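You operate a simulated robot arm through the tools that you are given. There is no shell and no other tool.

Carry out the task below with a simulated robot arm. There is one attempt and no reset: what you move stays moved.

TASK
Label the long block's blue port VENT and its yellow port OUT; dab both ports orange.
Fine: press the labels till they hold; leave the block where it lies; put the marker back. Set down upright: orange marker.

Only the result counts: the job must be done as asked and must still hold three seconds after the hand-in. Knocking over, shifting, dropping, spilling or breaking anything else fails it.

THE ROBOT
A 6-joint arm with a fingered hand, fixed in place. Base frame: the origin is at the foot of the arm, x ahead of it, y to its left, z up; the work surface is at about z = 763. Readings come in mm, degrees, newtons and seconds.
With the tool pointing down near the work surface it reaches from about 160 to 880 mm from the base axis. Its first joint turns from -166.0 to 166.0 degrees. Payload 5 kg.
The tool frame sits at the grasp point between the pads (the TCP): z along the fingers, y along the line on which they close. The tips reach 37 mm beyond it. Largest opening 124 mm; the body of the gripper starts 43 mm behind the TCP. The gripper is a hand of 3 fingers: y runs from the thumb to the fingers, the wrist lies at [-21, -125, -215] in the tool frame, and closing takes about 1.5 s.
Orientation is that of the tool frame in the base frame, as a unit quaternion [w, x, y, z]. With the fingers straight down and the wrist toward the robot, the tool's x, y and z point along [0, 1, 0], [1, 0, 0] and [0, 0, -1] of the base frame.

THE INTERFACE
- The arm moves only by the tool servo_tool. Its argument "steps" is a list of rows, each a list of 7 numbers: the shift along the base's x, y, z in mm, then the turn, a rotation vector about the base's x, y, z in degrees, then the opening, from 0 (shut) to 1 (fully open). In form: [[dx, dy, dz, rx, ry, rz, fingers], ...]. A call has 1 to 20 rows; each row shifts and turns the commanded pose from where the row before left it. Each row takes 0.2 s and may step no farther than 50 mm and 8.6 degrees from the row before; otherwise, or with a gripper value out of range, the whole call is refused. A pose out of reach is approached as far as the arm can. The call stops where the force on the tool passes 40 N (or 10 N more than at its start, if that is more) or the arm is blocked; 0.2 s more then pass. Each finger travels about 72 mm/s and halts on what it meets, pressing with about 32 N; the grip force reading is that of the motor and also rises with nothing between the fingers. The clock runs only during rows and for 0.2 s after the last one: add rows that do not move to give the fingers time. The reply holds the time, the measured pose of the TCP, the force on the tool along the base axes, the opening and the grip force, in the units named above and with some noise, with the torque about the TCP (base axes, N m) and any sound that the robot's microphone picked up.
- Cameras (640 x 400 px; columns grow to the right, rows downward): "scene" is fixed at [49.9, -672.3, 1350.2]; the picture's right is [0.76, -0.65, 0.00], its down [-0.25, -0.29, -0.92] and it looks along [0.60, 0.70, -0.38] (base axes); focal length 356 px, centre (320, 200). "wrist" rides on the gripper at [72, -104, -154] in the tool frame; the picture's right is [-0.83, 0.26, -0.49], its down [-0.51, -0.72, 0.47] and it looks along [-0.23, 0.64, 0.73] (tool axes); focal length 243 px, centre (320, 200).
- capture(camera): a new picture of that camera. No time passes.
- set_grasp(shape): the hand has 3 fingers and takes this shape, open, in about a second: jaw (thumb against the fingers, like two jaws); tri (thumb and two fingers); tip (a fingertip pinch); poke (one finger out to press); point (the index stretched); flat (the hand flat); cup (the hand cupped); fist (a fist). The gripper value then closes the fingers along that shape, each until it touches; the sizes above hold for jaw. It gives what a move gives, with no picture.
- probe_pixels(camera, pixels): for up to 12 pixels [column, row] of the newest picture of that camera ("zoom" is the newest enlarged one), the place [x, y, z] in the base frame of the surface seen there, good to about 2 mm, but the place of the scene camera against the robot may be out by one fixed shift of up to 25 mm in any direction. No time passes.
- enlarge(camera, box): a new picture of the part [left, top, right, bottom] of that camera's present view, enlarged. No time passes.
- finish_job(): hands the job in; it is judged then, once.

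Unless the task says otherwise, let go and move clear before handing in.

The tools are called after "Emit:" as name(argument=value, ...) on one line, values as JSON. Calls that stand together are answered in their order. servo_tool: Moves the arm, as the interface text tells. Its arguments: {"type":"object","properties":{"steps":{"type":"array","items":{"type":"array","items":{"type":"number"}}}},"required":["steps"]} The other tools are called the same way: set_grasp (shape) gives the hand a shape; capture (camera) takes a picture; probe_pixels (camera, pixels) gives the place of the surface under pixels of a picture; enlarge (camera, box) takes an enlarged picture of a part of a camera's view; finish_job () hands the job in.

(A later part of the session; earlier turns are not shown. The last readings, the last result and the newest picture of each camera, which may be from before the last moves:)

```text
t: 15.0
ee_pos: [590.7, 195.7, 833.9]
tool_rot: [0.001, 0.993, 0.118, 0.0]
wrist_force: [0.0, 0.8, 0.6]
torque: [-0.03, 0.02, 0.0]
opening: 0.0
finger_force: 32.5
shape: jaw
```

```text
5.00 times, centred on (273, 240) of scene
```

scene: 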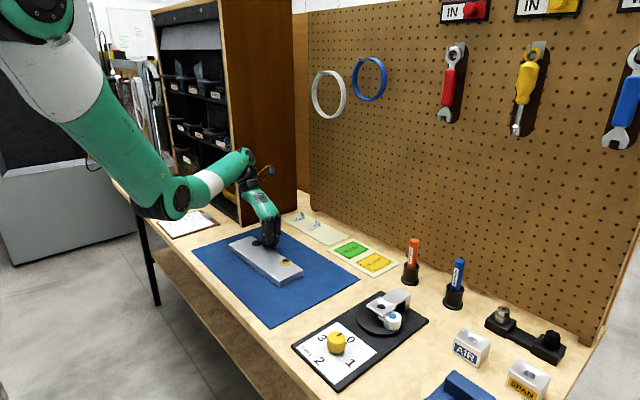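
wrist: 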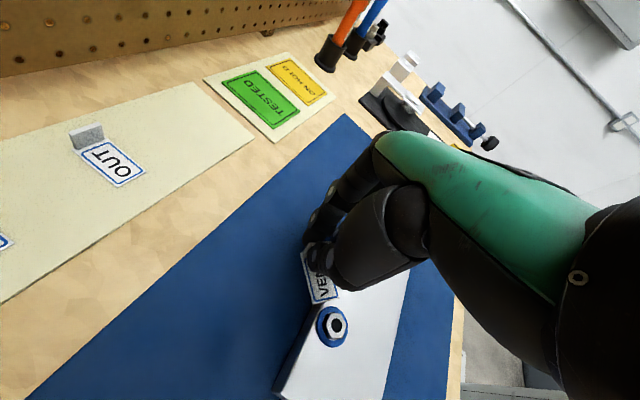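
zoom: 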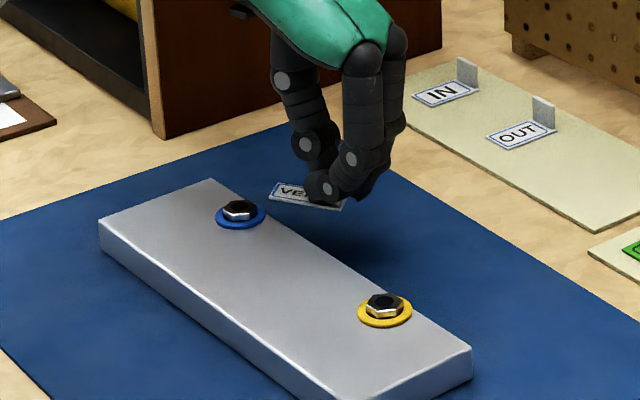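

Block and ports are undisturbed and the label is still held. The turn to −90° exceeds the wrist's range, so I'll turn the other way instead (+83° total, label still along the block), rising first.

Emit:
servo_tool(steps=[[5, 0, 30, 0, 0, 8, 0.0], [5, 0, 30, 0, 0, 8, 0.0], [0, 0, 10, 0, 0, 8, 0.0], [0, 0, 0, 0, 0, 8, 0.0], [0, 0, 0, 0, 0, 8, 0.0], [0, 0, 0, 0, 0, 8, 0.0], [0, 0, 0, 0, 0, 8, 0.0], [0, 0, 0, 0, 0, 8, 0.0], [0, 0, 0, 0, 0, 8, 0.0], [0, 0, 0, 0, 0, 8, 0.0], [0, 0, 0, 0, 0, 0, 0.0]])

Emit:
capture(camera="wrist")

```text
t: 17.4
ee_pos: [601.3, 196.1, 902.7]
tool_rot: [0.0, 0.685, 0.729, 0.001]
wrist_force: [0.5, -0.6, -0.2]
torque: [0.03, 0.03, -0.02]
opening: 0.1
finger_force: 31.8
shape: jaw
```

```text
taken
```

wrist: 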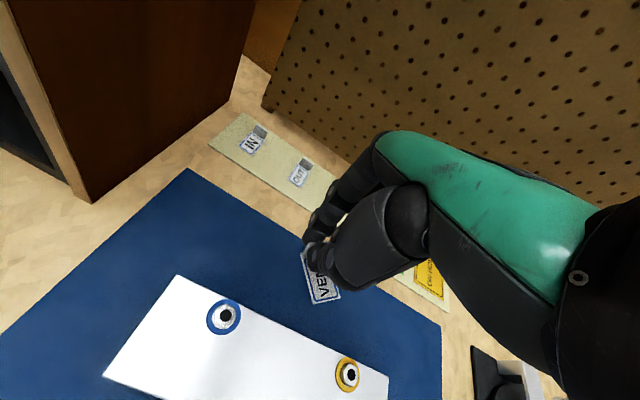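

The label got turned in the grip by the contact. I'll zoom and probe its corners again to get its new pose in the hand.

Emit:
enlarge(camera="wrist", box=[280, 220, 360, 310])

Emit:
enlarge(camera="scene", box=[250, 170, 330, 240])

```text
4.44 times, centred on (320, 265) of wrist
```

zoom: 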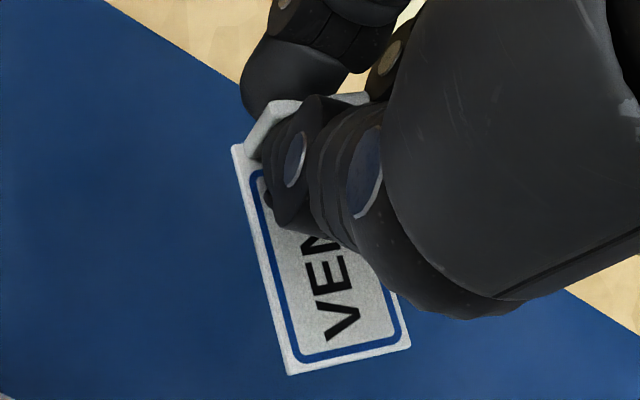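

```text
5.71 times, centred on (290, 205) of scene
```

zoom: 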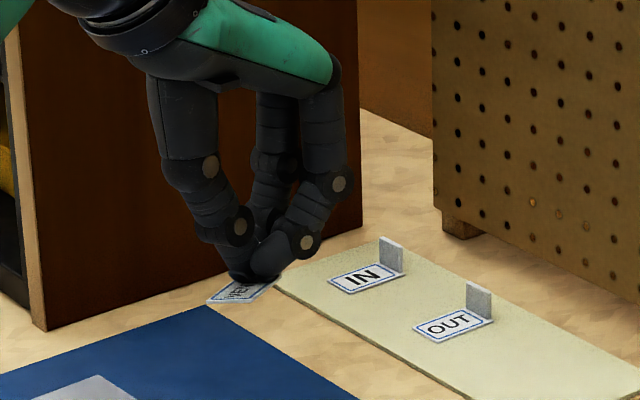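

Emit:
enlarge(camera="wrist", box=[280, 220, 360, 310])

Emit:
probe_pixels(camera="zoom", pixels=[[292, 370], [405, 345], [238, 150], [240, 165], [262, 250], [280, 325], [345, 360], [398, 300], [262, 125], [278, 102], [330, 300], [340, 98]])

```text
4.44 times, centred on (320, 265) of wrist
```

zoom: 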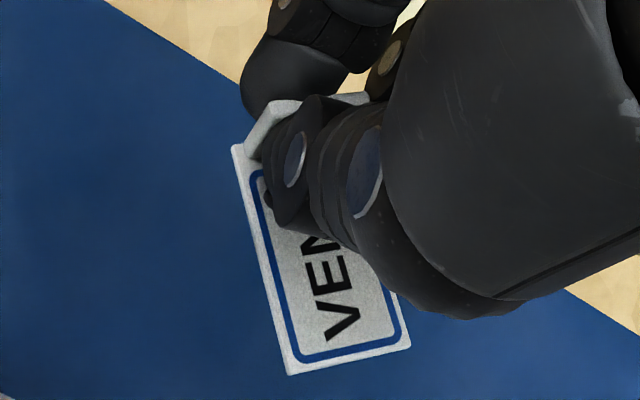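

```text
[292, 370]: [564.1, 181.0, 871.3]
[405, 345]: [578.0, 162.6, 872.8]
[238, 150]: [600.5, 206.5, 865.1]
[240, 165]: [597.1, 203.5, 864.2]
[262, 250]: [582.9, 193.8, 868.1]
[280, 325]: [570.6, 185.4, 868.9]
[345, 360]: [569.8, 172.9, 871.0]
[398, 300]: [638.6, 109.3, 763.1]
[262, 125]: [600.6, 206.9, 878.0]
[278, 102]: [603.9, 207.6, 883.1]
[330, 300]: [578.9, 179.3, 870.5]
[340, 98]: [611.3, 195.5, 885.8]
```

The label is now turned +31° relative to the hand with its free end ~8° up and right side ~4° up. I'll level it with a small hand tilt, then yaw the hand +57° so the label lies along the block, moving to above the blue port's place.

Emit:
servo_tool(steps=[[0, 0, 0, 3.6, -2.05, 0, 0.0], [0, 0, 0, 3.6, -2.05, 0, 0.0], [-13.2, 6.8, 0, 0, 0, 8.15, 0.0], [-13.2, 6.8, 0, 0, 0, 8.15, 0.0], [-13.2, 6.8, 0, 0, 0, 8.15, 0.0], [-13.2, 6.8, 0, 0, 0, 8.15, 0.0], [-13.2, 6.8, 0, 0, 0, 8.15, 0.0], [-13.2, 6.8, 0, 0, 0, 8.15, 0.0], [-13.2, 6.8, 0, 0, 0, 8.15, 0.0], [0, 0, 0, 0, 0, 0, 0.0]])

Emit:
capture(camera="wrist")

Emit:
enlarge(camera="wrist", box=[270, 210, 350, 310])

Emit:
capture(camera="scene")

```text
t: 19.6
ee_pos: [508.4, 243.3, 903.9]
tool_rot: [-0.049, 0.254, 0.964, 0.054]
wrist_force: [0.2, -0.2, -0.3]
torque: [-0.03, -0.01, -0.01]
opening: 0.3
finger_force: 31.8
shape: jaw
```

```text
taken
```

wrist: 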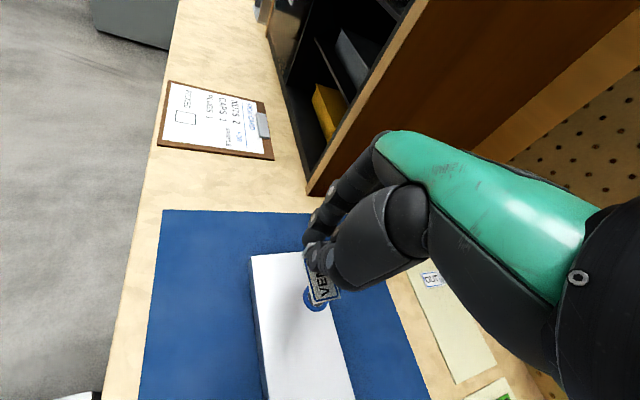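

```text
4.00 times, centred on (310, 260) of wrist
```

zoom: 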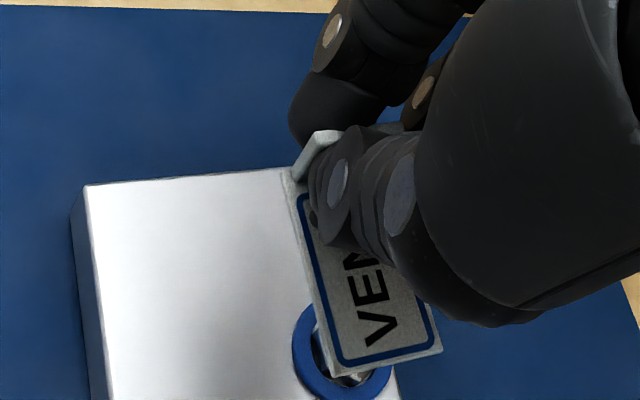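

```text
taken
```

scene: 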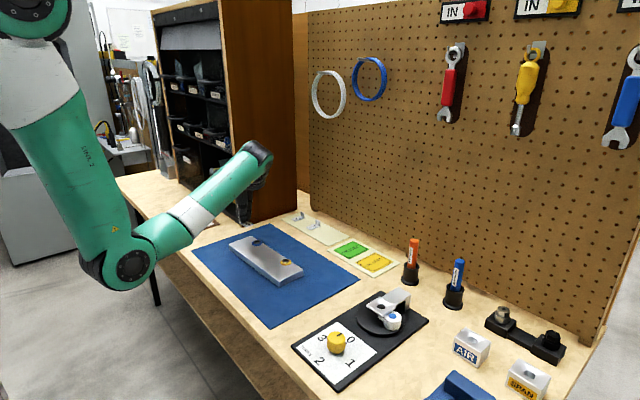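

The label is now over the block. I'll probe the label again for its level and heading.

Emit:
probe_pixels(camera="zoom", pixels=[[338, 370], [436, 346], [297, 195], [310, 250], [325, 320], [385, 356], [375, 320], [385, 345], [310, 140], [322, 135], [335, 362], [410, 330]])

Emit:
enlarge(camera="wrist", box=[155, 75, 280, 165])

```text
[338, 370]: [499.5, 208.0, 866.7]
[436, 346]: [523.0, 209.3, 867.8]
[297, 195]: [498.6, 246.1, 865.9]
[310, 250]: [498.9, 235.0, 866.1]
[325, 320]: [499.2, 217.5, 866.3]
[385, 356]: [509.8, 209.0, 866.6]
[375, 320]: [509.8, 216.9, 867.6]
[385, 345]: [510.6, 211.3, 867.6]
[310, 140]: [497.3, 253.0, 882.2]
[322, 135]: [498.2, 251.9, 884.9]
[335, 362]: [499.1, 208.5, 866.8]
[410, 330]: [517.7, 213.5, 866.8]
```

```text
4.44 times, centred on (218, 120) of wrist
```

zoom: 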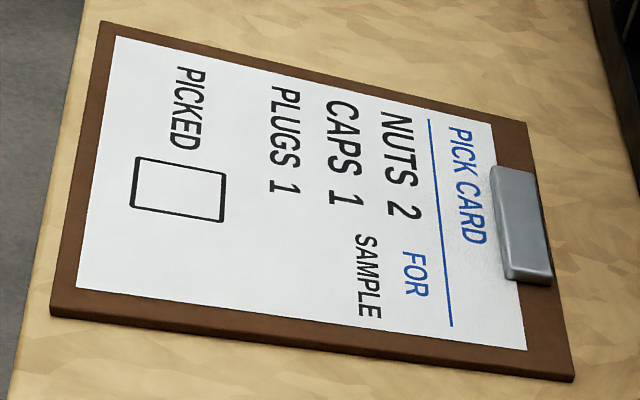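

The label is now level (z 866–868 all over), spanning x 499–523, y 208–254: right beside the blue ring. I'll descend 70 mm then check.

Emit:
servo_tool(steps=[[0, 0, -20, 0, 0, 0, 0.0], [0, 0, -20, 0, 0, 0, 0.0], [0, 0, -18, 0, 0, 0, 0.0], [0, 0, -10, 0, 0, 0, 0.0], [0, 0, 0, 0, 0, 0, 0.0]])

Emit:
capture(camera="wrist")

Emit:
enlarge(camera="wrist", box=[270, 210, 350, 310])

Emit:
enlarge(camera="scene", box=[225, 190, 321, 270])

```text
t: 20.8
ee_pos: [507.6, 243.6, 833.8]
tool_rot: [-0.048, 0.255, 0.964, 0.054]
wrist_force: [-0.9, 0.3, -0.4]
torque: [0.02, -0.02, -0.02]
opening: 0.0
finger_force: 32.0
shape: jaw
```

```text
taken
```

wrist: 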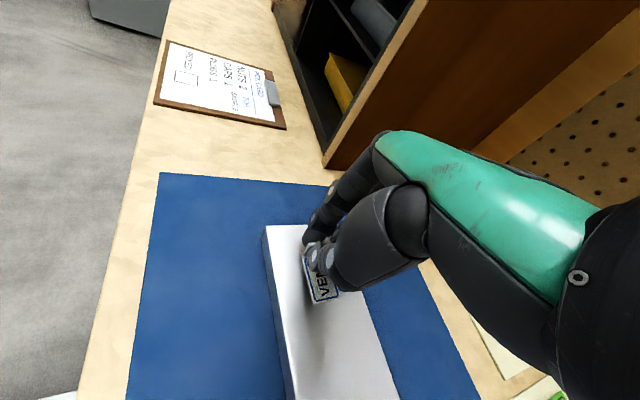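

```text
4.00 times, centred on (310, 260) of wrist
```

zoom: 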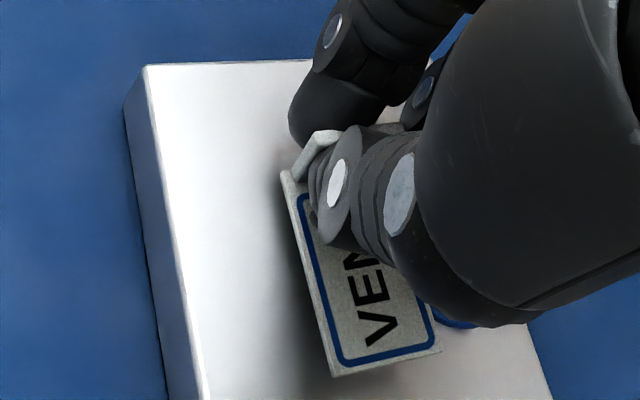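

```text
5.00 times, centred on (273, 230) of scene
```

zoom: 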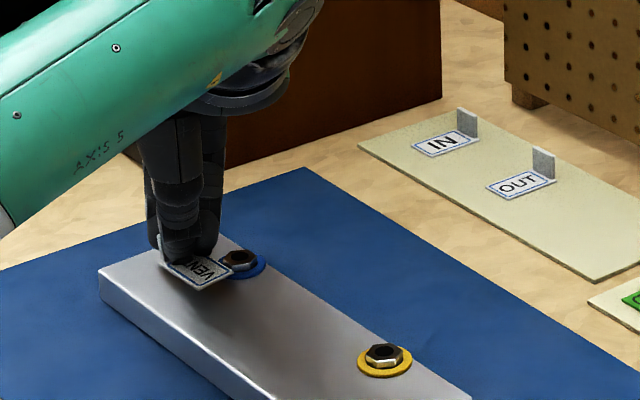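

The label is ~9 mm above the block, clear of the ring. I'll lower it 7 mm, then in small steps watching the force.

Emit:
servo_tool(steps=[[0, 0, -4, 0, 0, 0, 0.0], [0, 0, -3, 0, 0, 0, 0.0], [0, 0, 0, 0, 0, 0, 0.0]])

Emit:
enlarge(camera="wrist", box=[270, 210, 350, 310])

Emit:
probe_pixels(camera="zoom", pixels=[[338, 370], [436, 346], [297, 195], [310, 250], [325, 320], [385, 356], [310, 380], [460, 320]])

```text
t: 21.6
ee_pos: [508.7, 243.4, 827.9]
tool_rot: [-0.048, 0.255, 0.964, 0.054]
wrist_force: [0.0, -0.2, 0.9]
torque: [0.0, 0.01, -0.01]
opening: 0.0
finger_force: 32.1
shape: jaw
```

```text
4.00 times, centred on (310, 260) of wrist
```

zoom: 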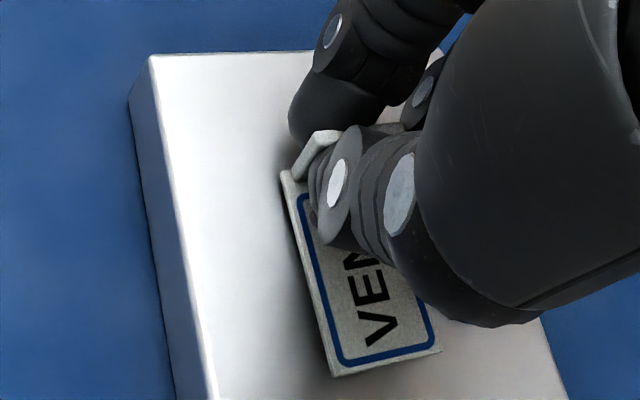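

```text
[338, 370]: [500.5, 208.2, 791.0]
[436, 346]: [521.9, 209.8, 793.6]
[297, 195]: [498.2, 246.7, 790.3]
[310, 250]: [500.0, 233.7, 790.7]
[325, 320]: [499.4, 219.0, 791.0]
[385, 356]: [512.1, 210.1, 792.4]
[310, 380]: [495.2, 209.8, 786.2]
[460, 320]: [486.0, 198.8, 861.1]
```

Label top is at z≈791, roughly 4 mm over the block. I'll go down in 1–1.5 mm steps.

Emit:
servo_tool(steps=[[0, 0, -1.5, 0, 0, 0, 0.0], [0, 0, -1.5, 0, 0, 0, 0.0], [0, 0, 0, 0, 0, 0, 0.0]])

Emit:
servo_tool(steps=[[0, 0, -1, 0, 0, 0, 0.0], [0, 0, 0, 0, 0, 0, 0.0]])

Emit:
servo_tool(steps=[[0, 0, -1, 0, 0, 0, 0.0], [0, 0, 0, 0, 0, 0, 0.0]])

```text
t: 22.4
ee_pos: [510.4, 244.5, 824.9]
tool_rot: [-0.049, 0.255, 0.964, 0.054]
wrist_force: [0.7, 0.1, 1.3]
torque: [0.02, 0.04, -0.01]
opening: 0.0
finger_force: 31.9
shape: jaw
```

```text
t: 23.0
ee_pos: [509.3, 244.2, 824.9]
tool_rot: [-0.049, 0.255, 0.964, 0.054]
wrist_force: [-2.4, 0.7, 7.7]
torque: [0.02, 0.12, 0.02]
opening: 0.2
finger_force: 32.1
shape: jaw
```

```text
t: 23.6
ee_pos: [509.7, 244.7, 826.0]
tool_rot: [-0.047, 0.255, 0.964, 0.054]
wrist_force: [-6.8, -3.6, 21.8]
torque: [-0.15, 0.26, -0.04]
opening: 0.0
finger_force: 31.9
shape: jaw
```

Contact: 21.8 N pressing the label onto the block. I'll release the tab by opening slightly, then check.

Emit:
servo_tool(steps=[[0, 0, 0.5, 0, 0, 0, 0.03], [0, 0, 0, 0, 0, 0, 0.06], [0, 0, 0, 0, 0, 0, 0.1], [0, 0, 0, 0, 0, 0, 0.12], [0, 0, 0, 0, 0, 0, 0.12]])

Emit:
enlarge(camera="wrist", box=[270, 210, 350, 310])

Emit:
enlarge(camera="scene", box=[225, 190, 321, 270])

```text
t: 24.8
ee_pos: [510.0, 243.9, 823.6]
tool_rot: [-0.049, 0.255, 0.964, 0.054]
wrist_force: [3.3, 1.0, 14.5]
torque: [-0.02, -0.16, -0.02]
opening: 15.1
finger_force: 0.0
shape: jaw
```

```text
4.00 times, centred on (310, 260) of wrist
```

zoom: 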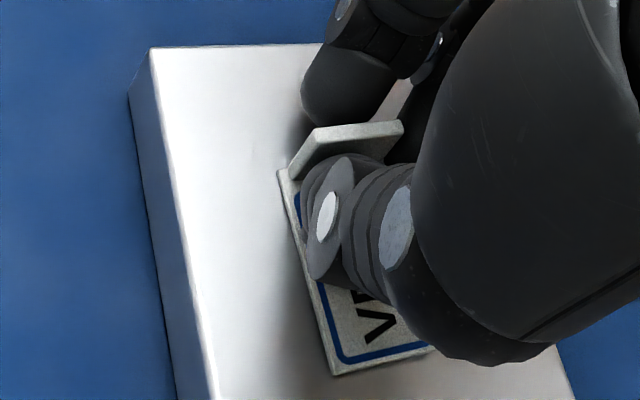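

```text
5.00 times, centred on (273, 230) of scene
```

zoom: 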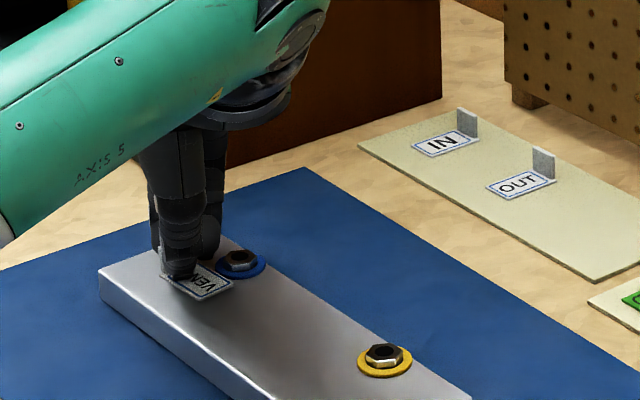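

The tab is free of the fingers and the label lies on the block. I'll rise straight up and look.

Emit:
servo_tool(steps=[[0, 0, 3, 0, 0, 0, 0.12], [0, 0, 7, 0, 0, 0, 0.12], [0, 0, 15, 0, 0, 0, 0.12], [0, 0, 25, 0, 0, 0, 0.15], [-10, 0, 30, 0, 0, 0, 0.2], [0, 0, 0, 0, 0, 0, 0.2]])

Emit:
capture(camera="wrist")

Emit:
enlarge(camera="scene", box=[225, 190, 321, 270])

```text
t: 26.2
ee_pos: [498.1, 242.7, 905.7]
tool_rot: [-0.049, 0.255, 0.964, 0.054]
wrist_force: [0.2, 0.0, -0.2]
torque: [-0.01, 0.0, 0.03]
opening: 24.6
finger_force: 0.0
shape: jaw
```

```text
taken
```

wrist: 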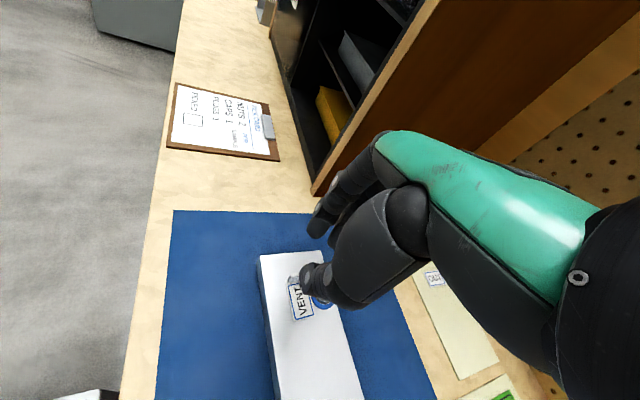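

```text
5.00 times, centred on (273, 230) of scene
```

zoom: 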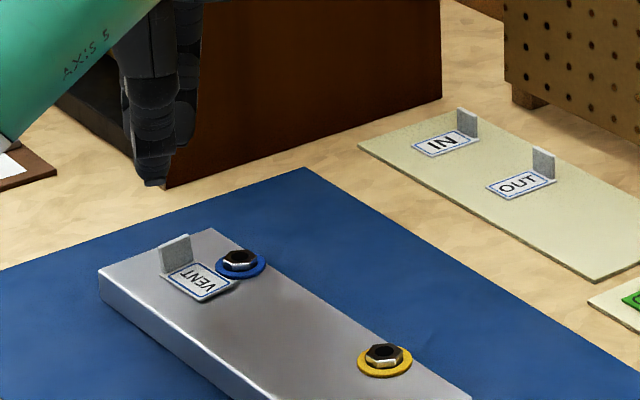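

VENT lies flat right beside the blue port. I'll turn the hand back to the straight-down, unrotated pose at height, then try the poke shape to see where its finger sits.

Emit:
servo_tool(steps=[[3, 0, 5, 0, 0, -8.15, 0.2], [3, 0, 5, 0, 0, -8.15, 0.2], [3, 0, 5, 0, 0, -8.15, 0.2], [3, 0, 5, 0, 0, -8.15, 0.2], [0, 0, 0, 0, 0, -8.15, 0.2], [0, 0, 0, 0, 0, -8.15, 0.2], [0, 0, 0, 0, 0, -8.15, 0.2], [0, 0, 0, -3.6, 2.05, 0, 0.2], [0, 0, 0, -3.6, 2.05, 0, 0.2], [0, 0, 0, 0, 0, -3.6, 0.2], [0, 0, 0, 0, 0, 0, 0.2]])

Emit:
set_grasp(shape="poke")

Emit:
capture(camera="wrist")

Emit:
capture(camera="scene")

```text
t: 28.6
ee_pos: [511.5, 244.2, 924.3]
tool_rot: [-0.001, 0.709, 0.705, 0.001]
wrist_force: [0.0, -0.7, -0.2]
torque: [-0.02, 0.0, 0.02]
opening: 24.5
finger_force: 0.1
shape: jaw
```

```text
t: 29.5
ee_pos: [511.5, 243.5, 925.0]
tool_rot: [0.001, 0.709, 0.705, 0.0]
wrist_force: [-0.2, 0.8, 0.5]
torque: [0.06, -0.01, -0.01]
opening: 0.0
finger_force: 0.0
shape: poke
```

```text
taken
```

wrist: 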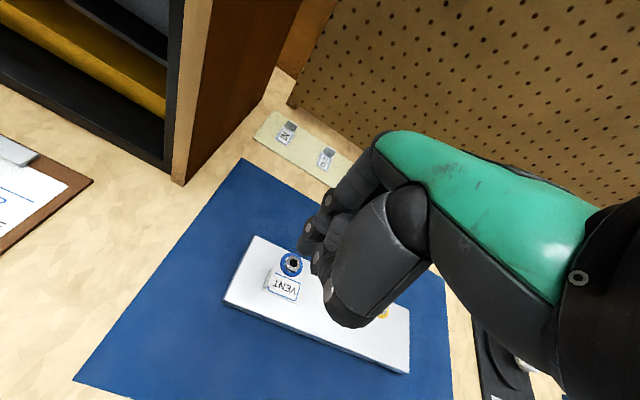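

```text
taken
```

scene: 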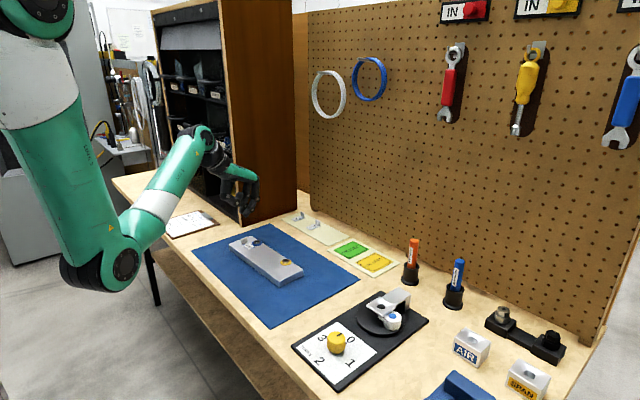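

I'll zoom in on the hand in the poke shape to locate the pressing fingertip.

Emit:
enlarge(camera="scene", box=[200, 140, 280, 240])

Emit:
enlarge(camera="wrist", box=[240, 130, 440, 340])

```text
4.00 times, centred on (240, 190) of scene
```

zoom: 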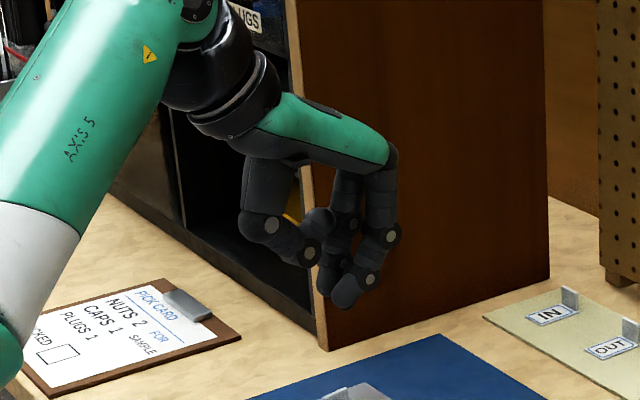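

```text
1.90 times, centred on (340, 235) of wrist
```

zoom: 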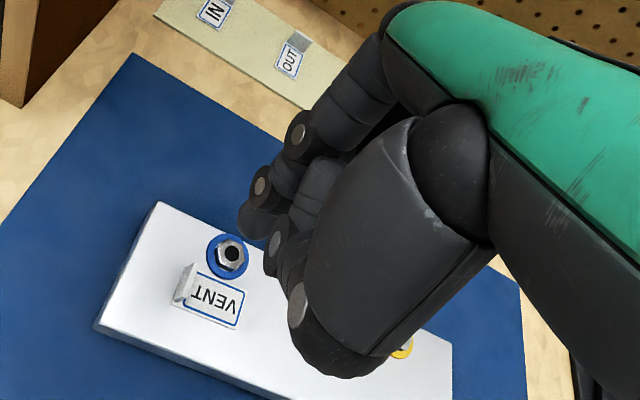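

Emit:
probe_pixels(camera="zoom", pixels=[[258, 230], [245, 215], [275, 260], [298, 300], [270, 185], [320, 170]])

Emit:
enlarge(camera="scene", box=[216, 168, 264, 228])

Emit:
probe_pixels(camera="scene", pixels=[[243, 216], [245, 215], [240, 212], [249, 209], [257, 199], [237, 203], [234, 207], [225, 196]])

```text
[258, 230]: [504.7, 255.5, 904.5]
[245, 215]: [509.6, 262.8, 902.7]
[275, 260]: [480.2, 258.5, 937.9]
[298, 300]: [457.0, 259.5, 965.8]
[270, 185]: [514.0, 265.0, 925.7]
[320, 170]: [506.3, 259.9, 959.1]
```

```text
6.67 times, centred on (240, 198) of scene
```

zoom: 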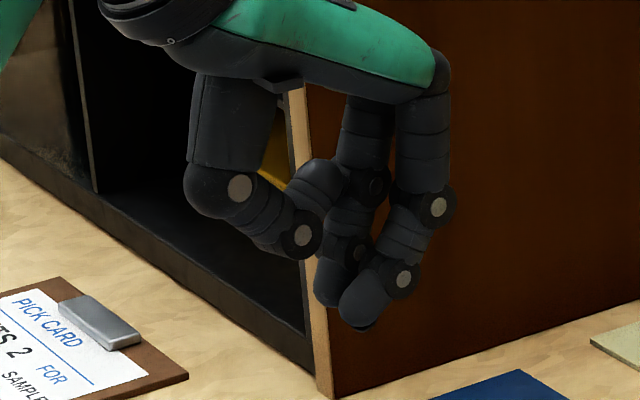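

```text
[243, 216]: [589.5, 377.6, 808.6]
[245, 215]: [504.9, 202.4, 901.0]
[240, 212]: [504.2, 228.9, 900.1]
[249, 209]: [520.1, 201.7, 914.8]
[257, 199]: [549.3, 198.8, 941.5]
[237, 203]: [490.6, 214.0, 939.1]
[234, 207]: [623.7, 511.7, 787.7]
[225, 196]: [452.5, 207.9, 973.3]
```

In the poke shape both fingertips end near x≈507, about 27 mm below the TCP with the thumb tucked. I'll see what gripper value 1 does to this shape.

Emit:
servo_tool(steps=[[0, 0, 0, 0, 0, 0, 1.0], [0, 0, 0, 0, 0, 0, 1.0], [0, 0, 0, 0, 0, 0, 1.0], [0, 0, 0, 0, 0, 0, 1.0]])

Emit:
enlarge(camera="scene", box=[216, 168, 264, 228])

Emit:
enlarge(camera="wrist", box=[240, 130, 440, 340])

```text
t: 30.5
ee_pos: [511.1, 243.0, 924.9]
tool_rot: [0.0, 0.708, 0.706, 0.0]
wrist_force: [0.5, -0.1, -0.5]
torque: [0.02, 0.0, 0.0]
opening: 0.0
finger_force: 0.1
shape: poke
```

```text
6.67 times, centred on (240, 198) of scene
```

zoom: 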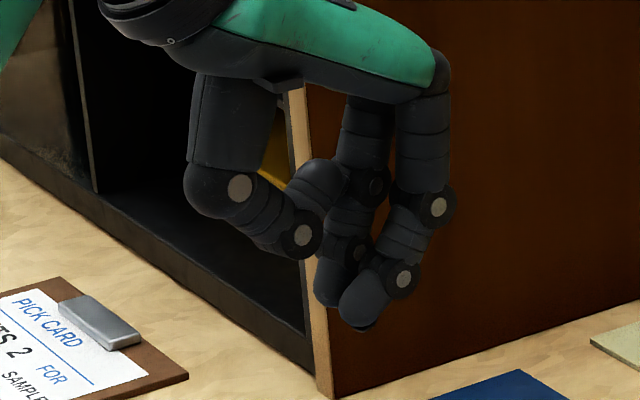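

```text
1.90 times, centred on (340, 235) of wrist
```

zoom: 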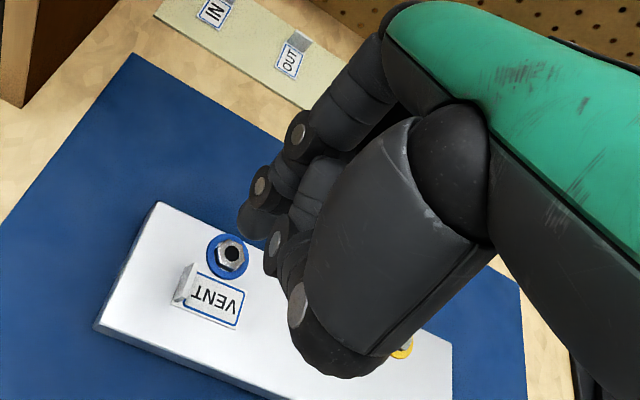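

Value has no effect; poke presses with two fingertips, thumb tucked. I'll measure the VENT label's present place on the block with a wrist zoom.

Emit:
enlarge(camera="wrist", box=[250, 245, 314, 310])

Emit:
probe_pixels(camera="zoom", pixels=[[320, 200], [180, 290], [420, 340], [250, 200], [460, 250]])

```text
6.15 times, centred on (282, 278) of wrist
```

zoom: 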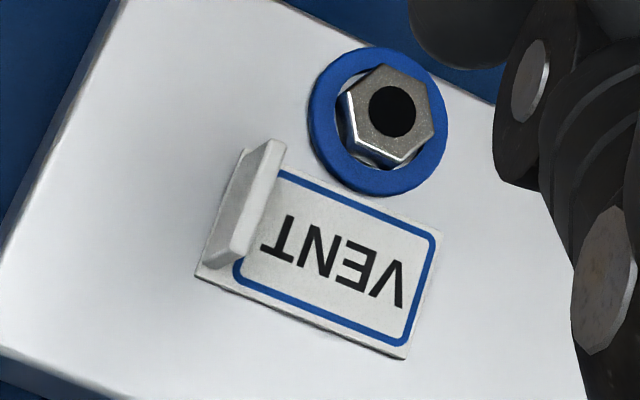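

```text
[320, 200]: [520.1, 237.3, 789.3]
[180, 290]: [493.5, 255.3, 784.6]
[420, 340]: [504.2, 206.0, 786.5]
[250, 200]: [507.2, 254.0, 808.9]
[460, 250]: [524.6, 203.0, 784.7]
```

Emit:
probe_pixels(camera="zoom", pixels=[[200, 273], [402, 355], [438, 232], [245, 155], [275, 148], [210, 255], [320, 260], [385, 105], [330, 130], [440, 110], [375, 190], [350, 60]])

```text
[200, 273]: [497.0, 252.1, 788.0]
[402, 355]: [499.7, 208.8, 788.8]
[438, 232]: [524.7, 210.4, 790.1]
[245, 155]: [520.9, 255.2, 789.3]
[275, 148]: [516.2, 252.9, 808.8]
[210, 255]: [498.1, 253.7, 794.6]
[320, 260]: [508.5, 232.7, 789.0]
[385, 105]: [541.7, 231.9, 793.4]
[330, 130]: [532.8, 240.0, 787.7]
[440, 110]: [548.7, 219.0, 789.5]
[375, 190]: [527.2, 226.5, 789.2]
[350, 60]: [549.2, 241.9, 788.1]
```

The VENT label lies at centre (511,231.5), top z≈788.5. I'll bring the two poke fingertips over it (TCP at about (515,226)) and come down to just above it.

Emit:
servo_tool(steps=[[2, -9, -20, 0, 0, 0, 1.0], [1.8, -8.2, -25, 0, 0, 0, 1.0], [0, 0, -25, 0, 0, 0, 1.0], [0, 0, -20, 0, 0, 0, 1.0], [0, 0, -8, 0, 0, 0, 1.0], [0, 0, 0, 0, 0, 0, 1.0]])

Emit:
capture(camera="wrist")

Emit:
enlarge(camera="wrist", box=[250, 170, 380, 290])

Emit:
enlarge(camera="scene", box=[219, 200, 299, 260])

```text
t: 31.9
ee_pos: [514.3, 226.6, 826.6]
tool_rot: [0.0, 0.709, 0.705, 0.001]
wrist_force: [-0.2, 0.1, 4.1]
torque: [-0.04, 0.03, 0.01]
opening: 0.0
finger_force: 0.0
shape: poke
```

```text
taken
```

wrist: 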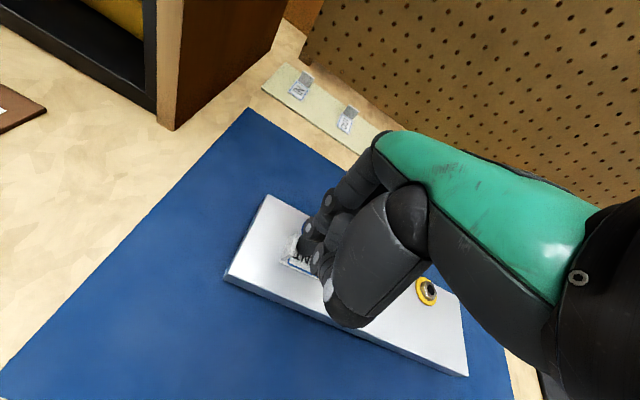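

```text
3.33 times, centred on (315, 230) of wrist
```

zoom: 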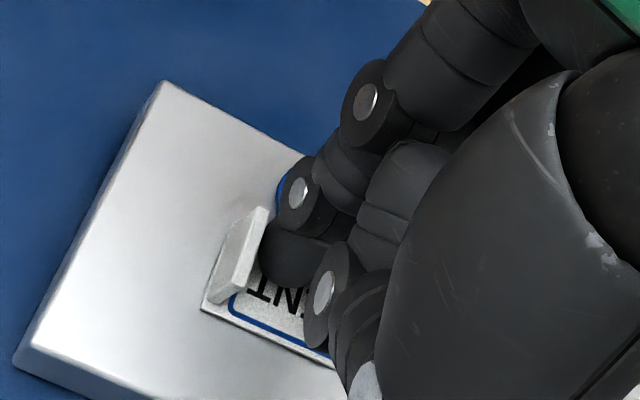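

```text
6.67 times, centred on (259, 230) of scene
```

zoom: 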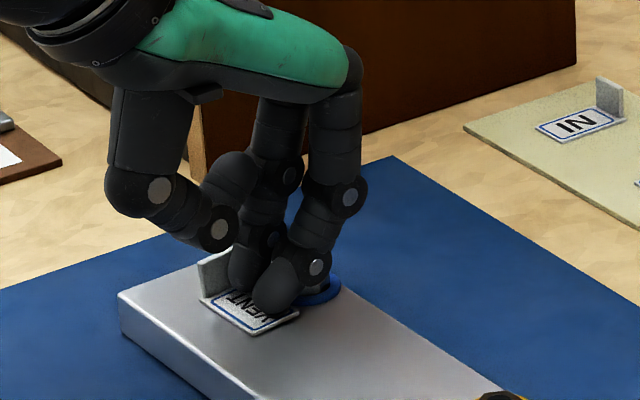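

The fingertips are already on the label with 4.1 N. I'll press a bit further to about 15–20 N and hold.

Emit:
servo_tool(steps=[[0, 0, -0.7, 0, 0, 0, 1.0], [0, 0, 0, 0, 0, 0, 1.0], [0, 0, 0, 0, 0, 0, 1.0]])

Emit:
servo_tool(steps=[[0, 0, -0.7, 0, 0, 0, 1.0], [0, 0, 0, 0, 0, 0, 1.0], [0, 0, 0, 0, 0, 0, 1.0], [0, 0, 0, 0, 0, 0, 1.0]])

```text
t: 32.7
ee_pos: [514.9, 226.5, 827.3]
tool_rot: [-0.001, 0.708, 0.706, 0.002]
wrist_force: [0.8, -1.4, 11.2]
torque: [-0.16, -0.02, 0.04]
opening: 0.0
finger_force: 0.0
shape: poke
```

```text
t: 33.7
ee_pos: [514.3, 226.9, 827.1]
tool_rot: [0.0, 0.708, 0.706, 0.001]
wrist_force: [2.3, -1.7, 25.9]
torque: [-0.09, -0.1, 0.05]
opening: 0.0
finger_force: 0.1
shape: poke
```

Pressing at 25.9 N. I'll hold for another second and then lift straight up.

Emit:
servo_tool(steps=[[0, 0, 0, 0, 0, 0, 1.0], [0, 0, 0, 0, 0, 0, 1.0], [0, 0, 0, 0, 0, 0, 1.0], [0, 0, 0, 0, 0, 0, 1.0], [0, 0, 0, 0, 0, 0, 1.0]])

Emit:
servo_tool(steps=[[0, 0, 4, 0, 0, 0, 1.0], [0, 0, 12, 0, 0, 0, 1.0], [0, 0, 25, 0, 0, 0, 1.0], [0, 0, 30, 0, 0, 0, 1.0], [0, 0, 20, 0, 0, 0, 1.0]])

Emit:
capture(camera="wrist")

Emit:
enlarge(camera="wrist", box=[240, 230, 320, 290])

Emit:
enlarge(camera="scene", box=[219, 220, 299, 280])

```text
t: 34.9
ee_pos: [513.3, 226.5, 826.3]
tool_rot: [0.001, 0.708, 0.706, 0.002]
wrist_force: [3.7, 0.0, 29.3]
torque: [-0.01, -0.23, 0.02]
opening: 0.0
finger_force: 0.1
shape: poke
```

```text
t: 36.1
ee_pos: [514.0, 227.4, 917.5]
tool_rot: [-0.001, 0.708, 0.706, 0.0]
wrist_force: [-0.1, 0.1, -0.6]
torque: [-0.03, 0.02, -0.02]
opening: 0.2
finger_force: 0.1
shape: poke
```

```text
taken
```

wrist: 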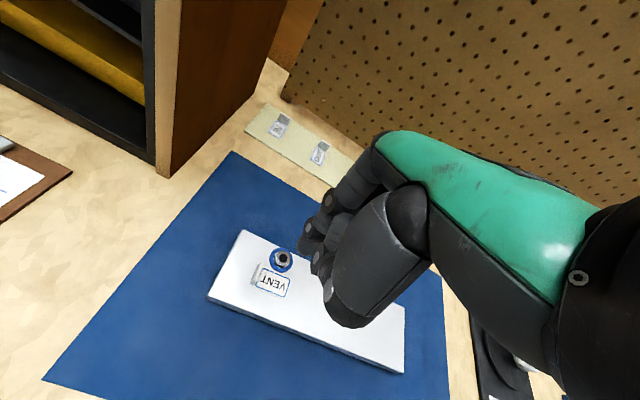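

```text
6.67 times, centred on (280, 260) of wrist
```

zoom: 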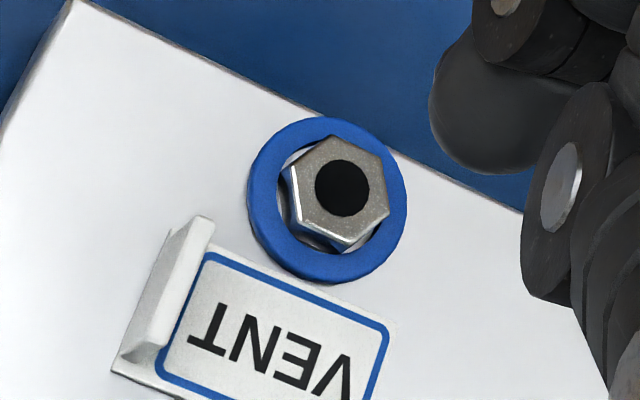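

```text
6.67 times, centred on (259, 250) of scene
```

zoom: 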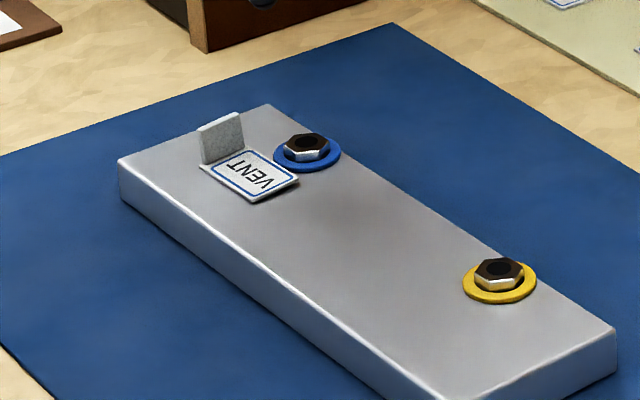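

VENT is stuck flat by the blue port. Now I'll switch back to jaw and go to the OUT label.

Emit:
set_grasp(shape="jaw")

Emit:
servo_tool(steps=[[35, 1, 0, 0, 0, 0, 0.4], [40, 1, 0, 0, 0, 0, 0.12], [40, 1, 0, 0, 0, 0, 0.12], [40, 1, 0, 0, 0, 0, 0.12], [40, 1, -5, 0, 0, 0, 0.12], [40, 1, -10, 0, 0, 0, 0.12], [40, 1, -15, 0, 0, 0, 0.12], [0, 0, -20, 0, 0, 0, 0.12], [0, 0, -15, 0, 0, 0, 0.12], [0, 0, 0, 0, 0, 0, 0.12]])

Emit:
capture(camera="wrist")

Emit:
enlarge(camera="wrist", box=[250, 190, 350, 320])

Emit:
enlarge(camera="scene", box=[300, 180, 364, 240])

```text
t: 37.0
ee_pos: [515.9, 226.3, 916.5]
tool_rot: [0.001, 0.708, 0.706, 0.001]
wrist_force: [0.2, -0.6, 0.9]
torque: [-0.04, 0.0, -0.03]
opening: 123.9
finger_force: 0.1
shape: jaw
```

```text
t: 39.2
ee_pos: [789.5, 233.6, 851.7]
tool_rot: [0.001, 0.708, 0.706, 0.0]
wrist_force: [0.6, 0.2, 0.3]
torque: [0.01, 0.02, 0.0]
opening: 15.0
finger_force: 0.0
shape: jaw
```

```text
taken
```

wrist: 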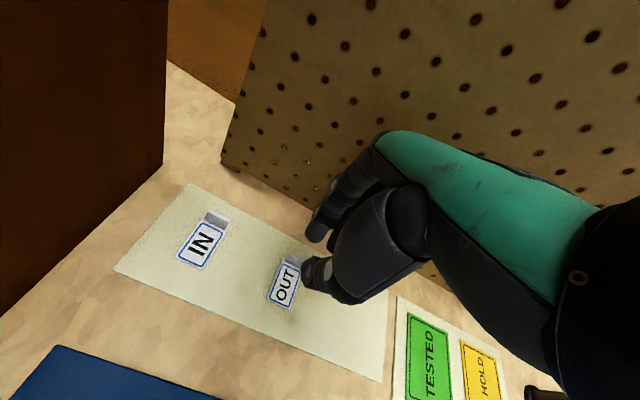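

```text
3.08 times, centred on (300, 255) of wrist
```

zoom: 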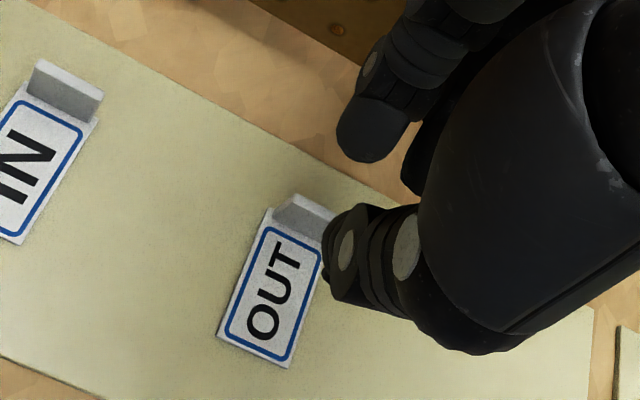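

```text
6.67 times, centred on (332, 210) of scene
```

zoom: 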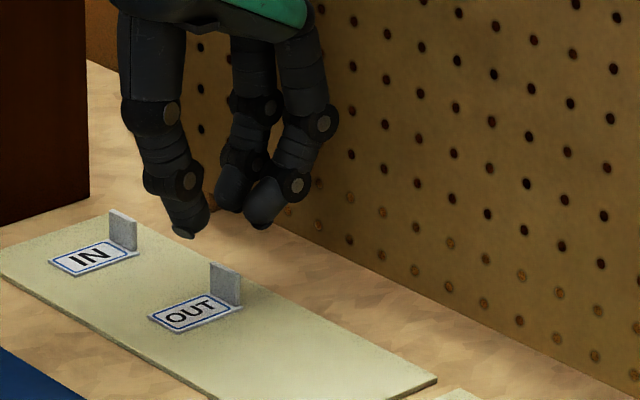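

Hand hangs above the OUT label. I'll re-probe the OUT tab from here to confirm its centre before descending.

Emit:
enlarge(camera="wrist", box=[262, 240, 322, 315])

Emit:
probe_pixels(camera="zoom", pixels=[[230, 80], [300, 60], [260, 95], [180, 280], [260, 330]])

```text
5.33 times, centred on (292, 278) of wrist
```

zoom: 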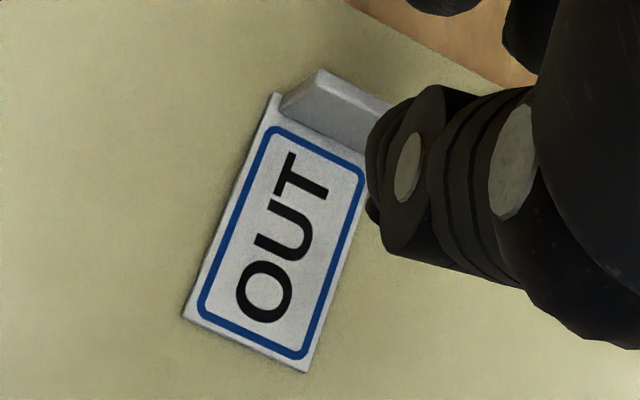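

```text
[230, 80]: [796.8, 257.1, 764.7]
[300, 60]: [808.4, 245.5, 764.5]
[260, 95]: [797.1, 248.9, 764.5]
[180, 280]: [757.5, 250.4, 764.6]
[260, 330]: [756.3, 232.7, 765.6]
```

Emit:
probe_pixels(camera="zoom", pixels=[[287, 108], [355, 145], [320, 80], [340, 95], [375, 105], [276, 97], [187, 312], [304, 368], [366, 172], [310, 110]])

```text
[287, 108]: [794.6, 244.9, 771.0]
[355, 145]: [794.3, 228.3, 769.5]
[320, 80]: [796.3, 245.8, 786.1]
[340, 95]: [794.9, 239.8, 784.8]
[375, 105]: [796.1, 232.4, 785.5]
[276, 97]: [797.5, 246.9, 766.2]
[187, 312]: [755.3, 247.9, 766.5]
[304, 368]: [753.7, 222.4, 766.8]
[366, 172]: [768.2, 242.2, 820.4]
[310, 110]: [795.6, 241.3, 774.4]
```

OUT tab centre is (796, 235). I'll move over it and descend in stages as before.

Emit:
servo_tool(steps=[[3, 0.7, -10, 0, 0, 0, 0.12], [2.5, 0.7, -15, 0, 0, 0, 0.12], [0, 0, -10, 0, 0, 0, 0.12], [0, 0, 0, 0, 0, 0, 0.12]])

Emit:
enlarge(camera="scene", box=[300, 190, 348, 235])

Emit:
probe_pixels(camera="zoom", pixels=[[320, 200], [320, 300]])

```text
t: 40.2
ee_pos: [796.4, 235.3, 816.3]
tool_rot: [0.0, 0.709, 0.705, 0.001]
wrist_force: [0.6, 0.8, -0.3]
torque: [0.03, 0.0, -0.06]
opening: 15.3
finger_force: 0.0
shape: jaw
```

```text
8.89 times, centred on (324, 212) of scene
```

zoom: 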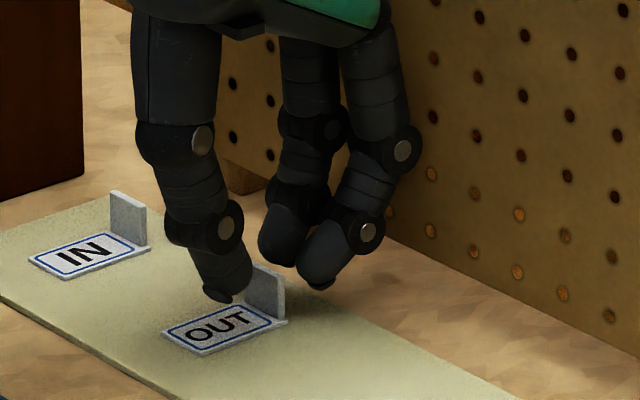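

```text
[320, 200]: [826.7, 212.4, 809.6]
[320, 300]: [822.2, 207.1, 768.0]
```

Emit:
probe_pixels(camera="zoom", pixels=[[278, 264], [318, 287], [300, 275], [262, 270], [278, 280], [228, 300], [240, 285], [268, 305]])

```text
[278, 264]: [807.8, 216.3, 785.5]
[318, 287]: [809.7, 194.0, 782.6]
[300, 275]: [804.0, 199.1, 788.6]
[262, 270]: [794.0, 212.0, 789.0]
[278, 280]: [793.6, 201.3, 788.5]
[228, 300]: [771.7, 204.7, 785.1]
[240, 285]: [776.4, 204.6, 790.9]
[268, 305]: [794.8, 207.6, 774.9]
```

Clearances match the first pick. I'll descend 10.5 mm and close gradually on the OUT tab.

Emit:
servo_tool(steps=[[-0.5, 0, -5, 0, 0, 0, 0.12], [-0.5, 0, -5.5, 0, 0, 0, 0.12], [0, 0, 0, 0, 0, 0, 0.1], [0, 0, 0, 0, 0, 0, 0.08], [0, 0, 0, 0, 0, 0, 0.06], [0, 0, 0, 0, 0, 0, 0.04], [0, 0, 0, 0, 0, 0, 0.02], [0, 0, 0, 0, 0, 0, 0.0], [0, 0, 0, 0, 0, 0, 0.0], [0, 0, 0, 0, 0, 0, 0.0]])

Emit:
enlarge(camera="scene", box=[300, 190, 348, 235])

Emit:
enlarge(camera="wrist", box=[250, 190, 350, 320])

```text
t: 42.4
ee_pos: [793.3, 233.6, 805.7]
tool_rot: [0.0, 0.708, 0.706, 0.0]
wrist_force: [0.5, -0.1, 0.7]
torque: [-0.04, -0.08, 0.01]
opening: 0.0
finger_force: 32.4
shape: jaw
```

```text
8.89 times, centred on (324, 212) of scene
```

zoom: 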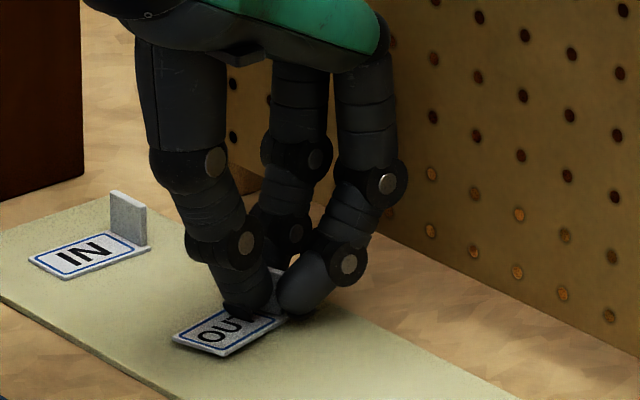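

```text
3.08 times, centred on (300, 255) of wrist
```

zoom: 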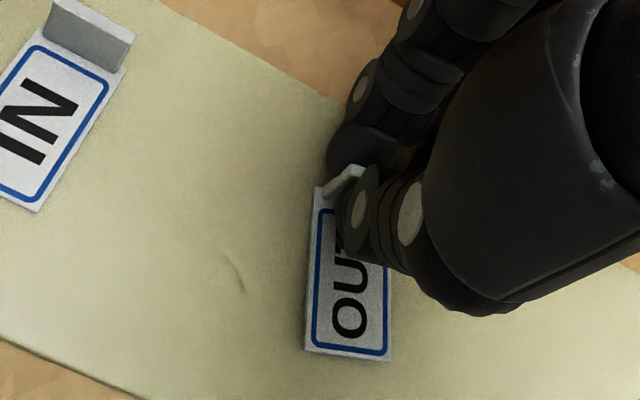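

Gripped; the label turned a bit more this time. I'll lift slowly and measure its pose.

Emit:
servo_tool(steps=[[-1, 0, 4, 0, 0, 0, 0.0], [-2, 0, 7, 0, 0, 0, 0.0], [-4, 0, 10, 0, 0, 0, 0.0], [-8, 0, 20, 0, 0, 0, 0.0], [-15, 0, 30, 0, 0, 0, 0.0], [-20, 0, 25, 0, 0, 0, 0.0], [0, 0, 0, 0, 0, 0, 0.0]])

Emit:
capture(camera="wrist")

Emit:
enlarge(camera="wrist", box=[280, 220, 360, 310])

Emit:
probe_pixels(camera="zoom", pixels=[[320, 330], [300, 200], [280, 300], [350, 300]])

```text
t: 44.0
ee_pos: [746.0, 233.3, 901.6]
tool_rot: [0.0, 0.708, 0.706, 0.001]
wrist_force: [0.3, -0.5, 0.3]
torque: [0.0, -0.05, -0.01]
opening: 0.0
finger_force: 32.7
shape: jaw
```

```text
taken
```

wrist: 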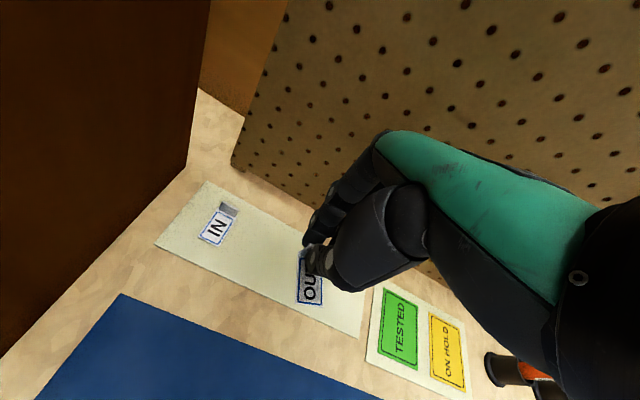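

```text
4.44 times, centred on (320, 265) of wrist
```

zoom: 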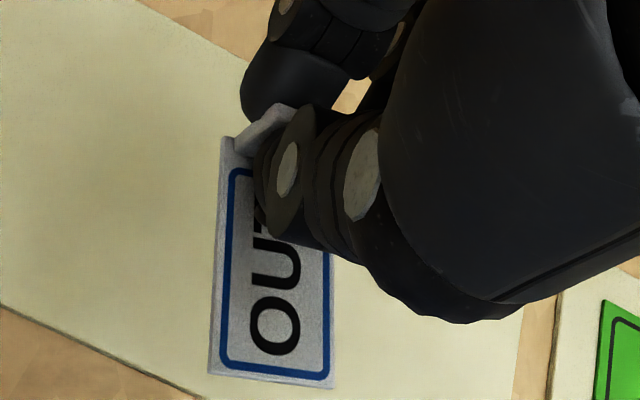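

```text
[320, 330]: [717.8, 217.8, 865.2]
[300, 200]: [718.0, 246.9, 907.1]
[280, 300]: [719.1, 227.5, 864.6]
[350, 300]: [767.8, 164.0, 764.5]
```

Emit:
probe_pixels(camera="zoom", pixels=[[212, 370], [326, 382], [225, 145], [222, 200], [217, 280], [215, 330], [270, 375], [325, 330], [328, 290], [245, 260], [290, 360], [265, 108]])

```text
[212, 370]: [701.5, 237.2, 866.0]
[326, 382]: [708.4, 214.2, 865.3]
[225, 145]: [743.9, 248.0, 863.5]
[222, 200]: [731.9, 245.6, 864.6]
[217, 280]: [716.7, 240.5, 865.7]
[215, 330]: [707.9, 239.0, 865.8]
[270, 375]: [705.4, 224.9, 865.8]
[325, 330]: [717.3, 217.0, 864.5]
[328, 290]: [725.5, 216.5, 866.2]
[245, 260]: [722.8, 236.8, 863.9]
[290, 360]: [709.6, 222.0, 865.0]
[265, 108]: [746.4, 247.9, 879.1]
```

OUT hangs nearly level: yaw +14° in the hand, free end ~3° up, centre at TCP+(−19,−2). I'll level it with a 3° tilt and swing toward the yellow port, turning in stages.

Emit:
servo_tool(steps=[[0, 0, 3, 0.74, -2.9, 0, 0.0], [-22.8, -13.7, 0, 0, 0, 7.78, 0.0], [-22.8, -13.7, 0, 0, 0, 7.78, 0.0], [-22.8, -13.7, 0, 0, 0, 7.78, 0.0], [-22.8, -13.7, 0, 0, 0, 7.78, 0.0], [-22.8, -13.7, 0, 0, 0, 7.78, 0.0], [-22.8, -13.7, 0, 0, 0, 7.78, 0.0], [-22.8, -13.7, 0, 0, 0, 7.78, 0.0], [0, 0, 0, 0, 0, 0, 0.0]])

Emit:
servo_tool(steps=[[-22.8, -13.7, 0, 0, 0, 7.78, 0.0]])

```text
t: 46.0
ee_pos: [583.4, 136.8, 907.1]
tool_rot: [0.002, 0.306, 0.952, 0.026]
wrist_force: [0.1, 0.4, 1.1]
torque: [0.01, -0.04, -0.02]
opening: 0.1
finger_force: 31.6
shape: jaw
```

```text
t: 46.4
ee_pos: [561.6, 124.7, 902.1]
tool_rot: [-0.001, 0.241, 0.97, 0.026]
wrist_force: [0.1, 0.4, -0.4]
torque: [-0.01, -0.01, -0.01]
opening: 0.0
finger_force: 32.2
shape: jaw
```

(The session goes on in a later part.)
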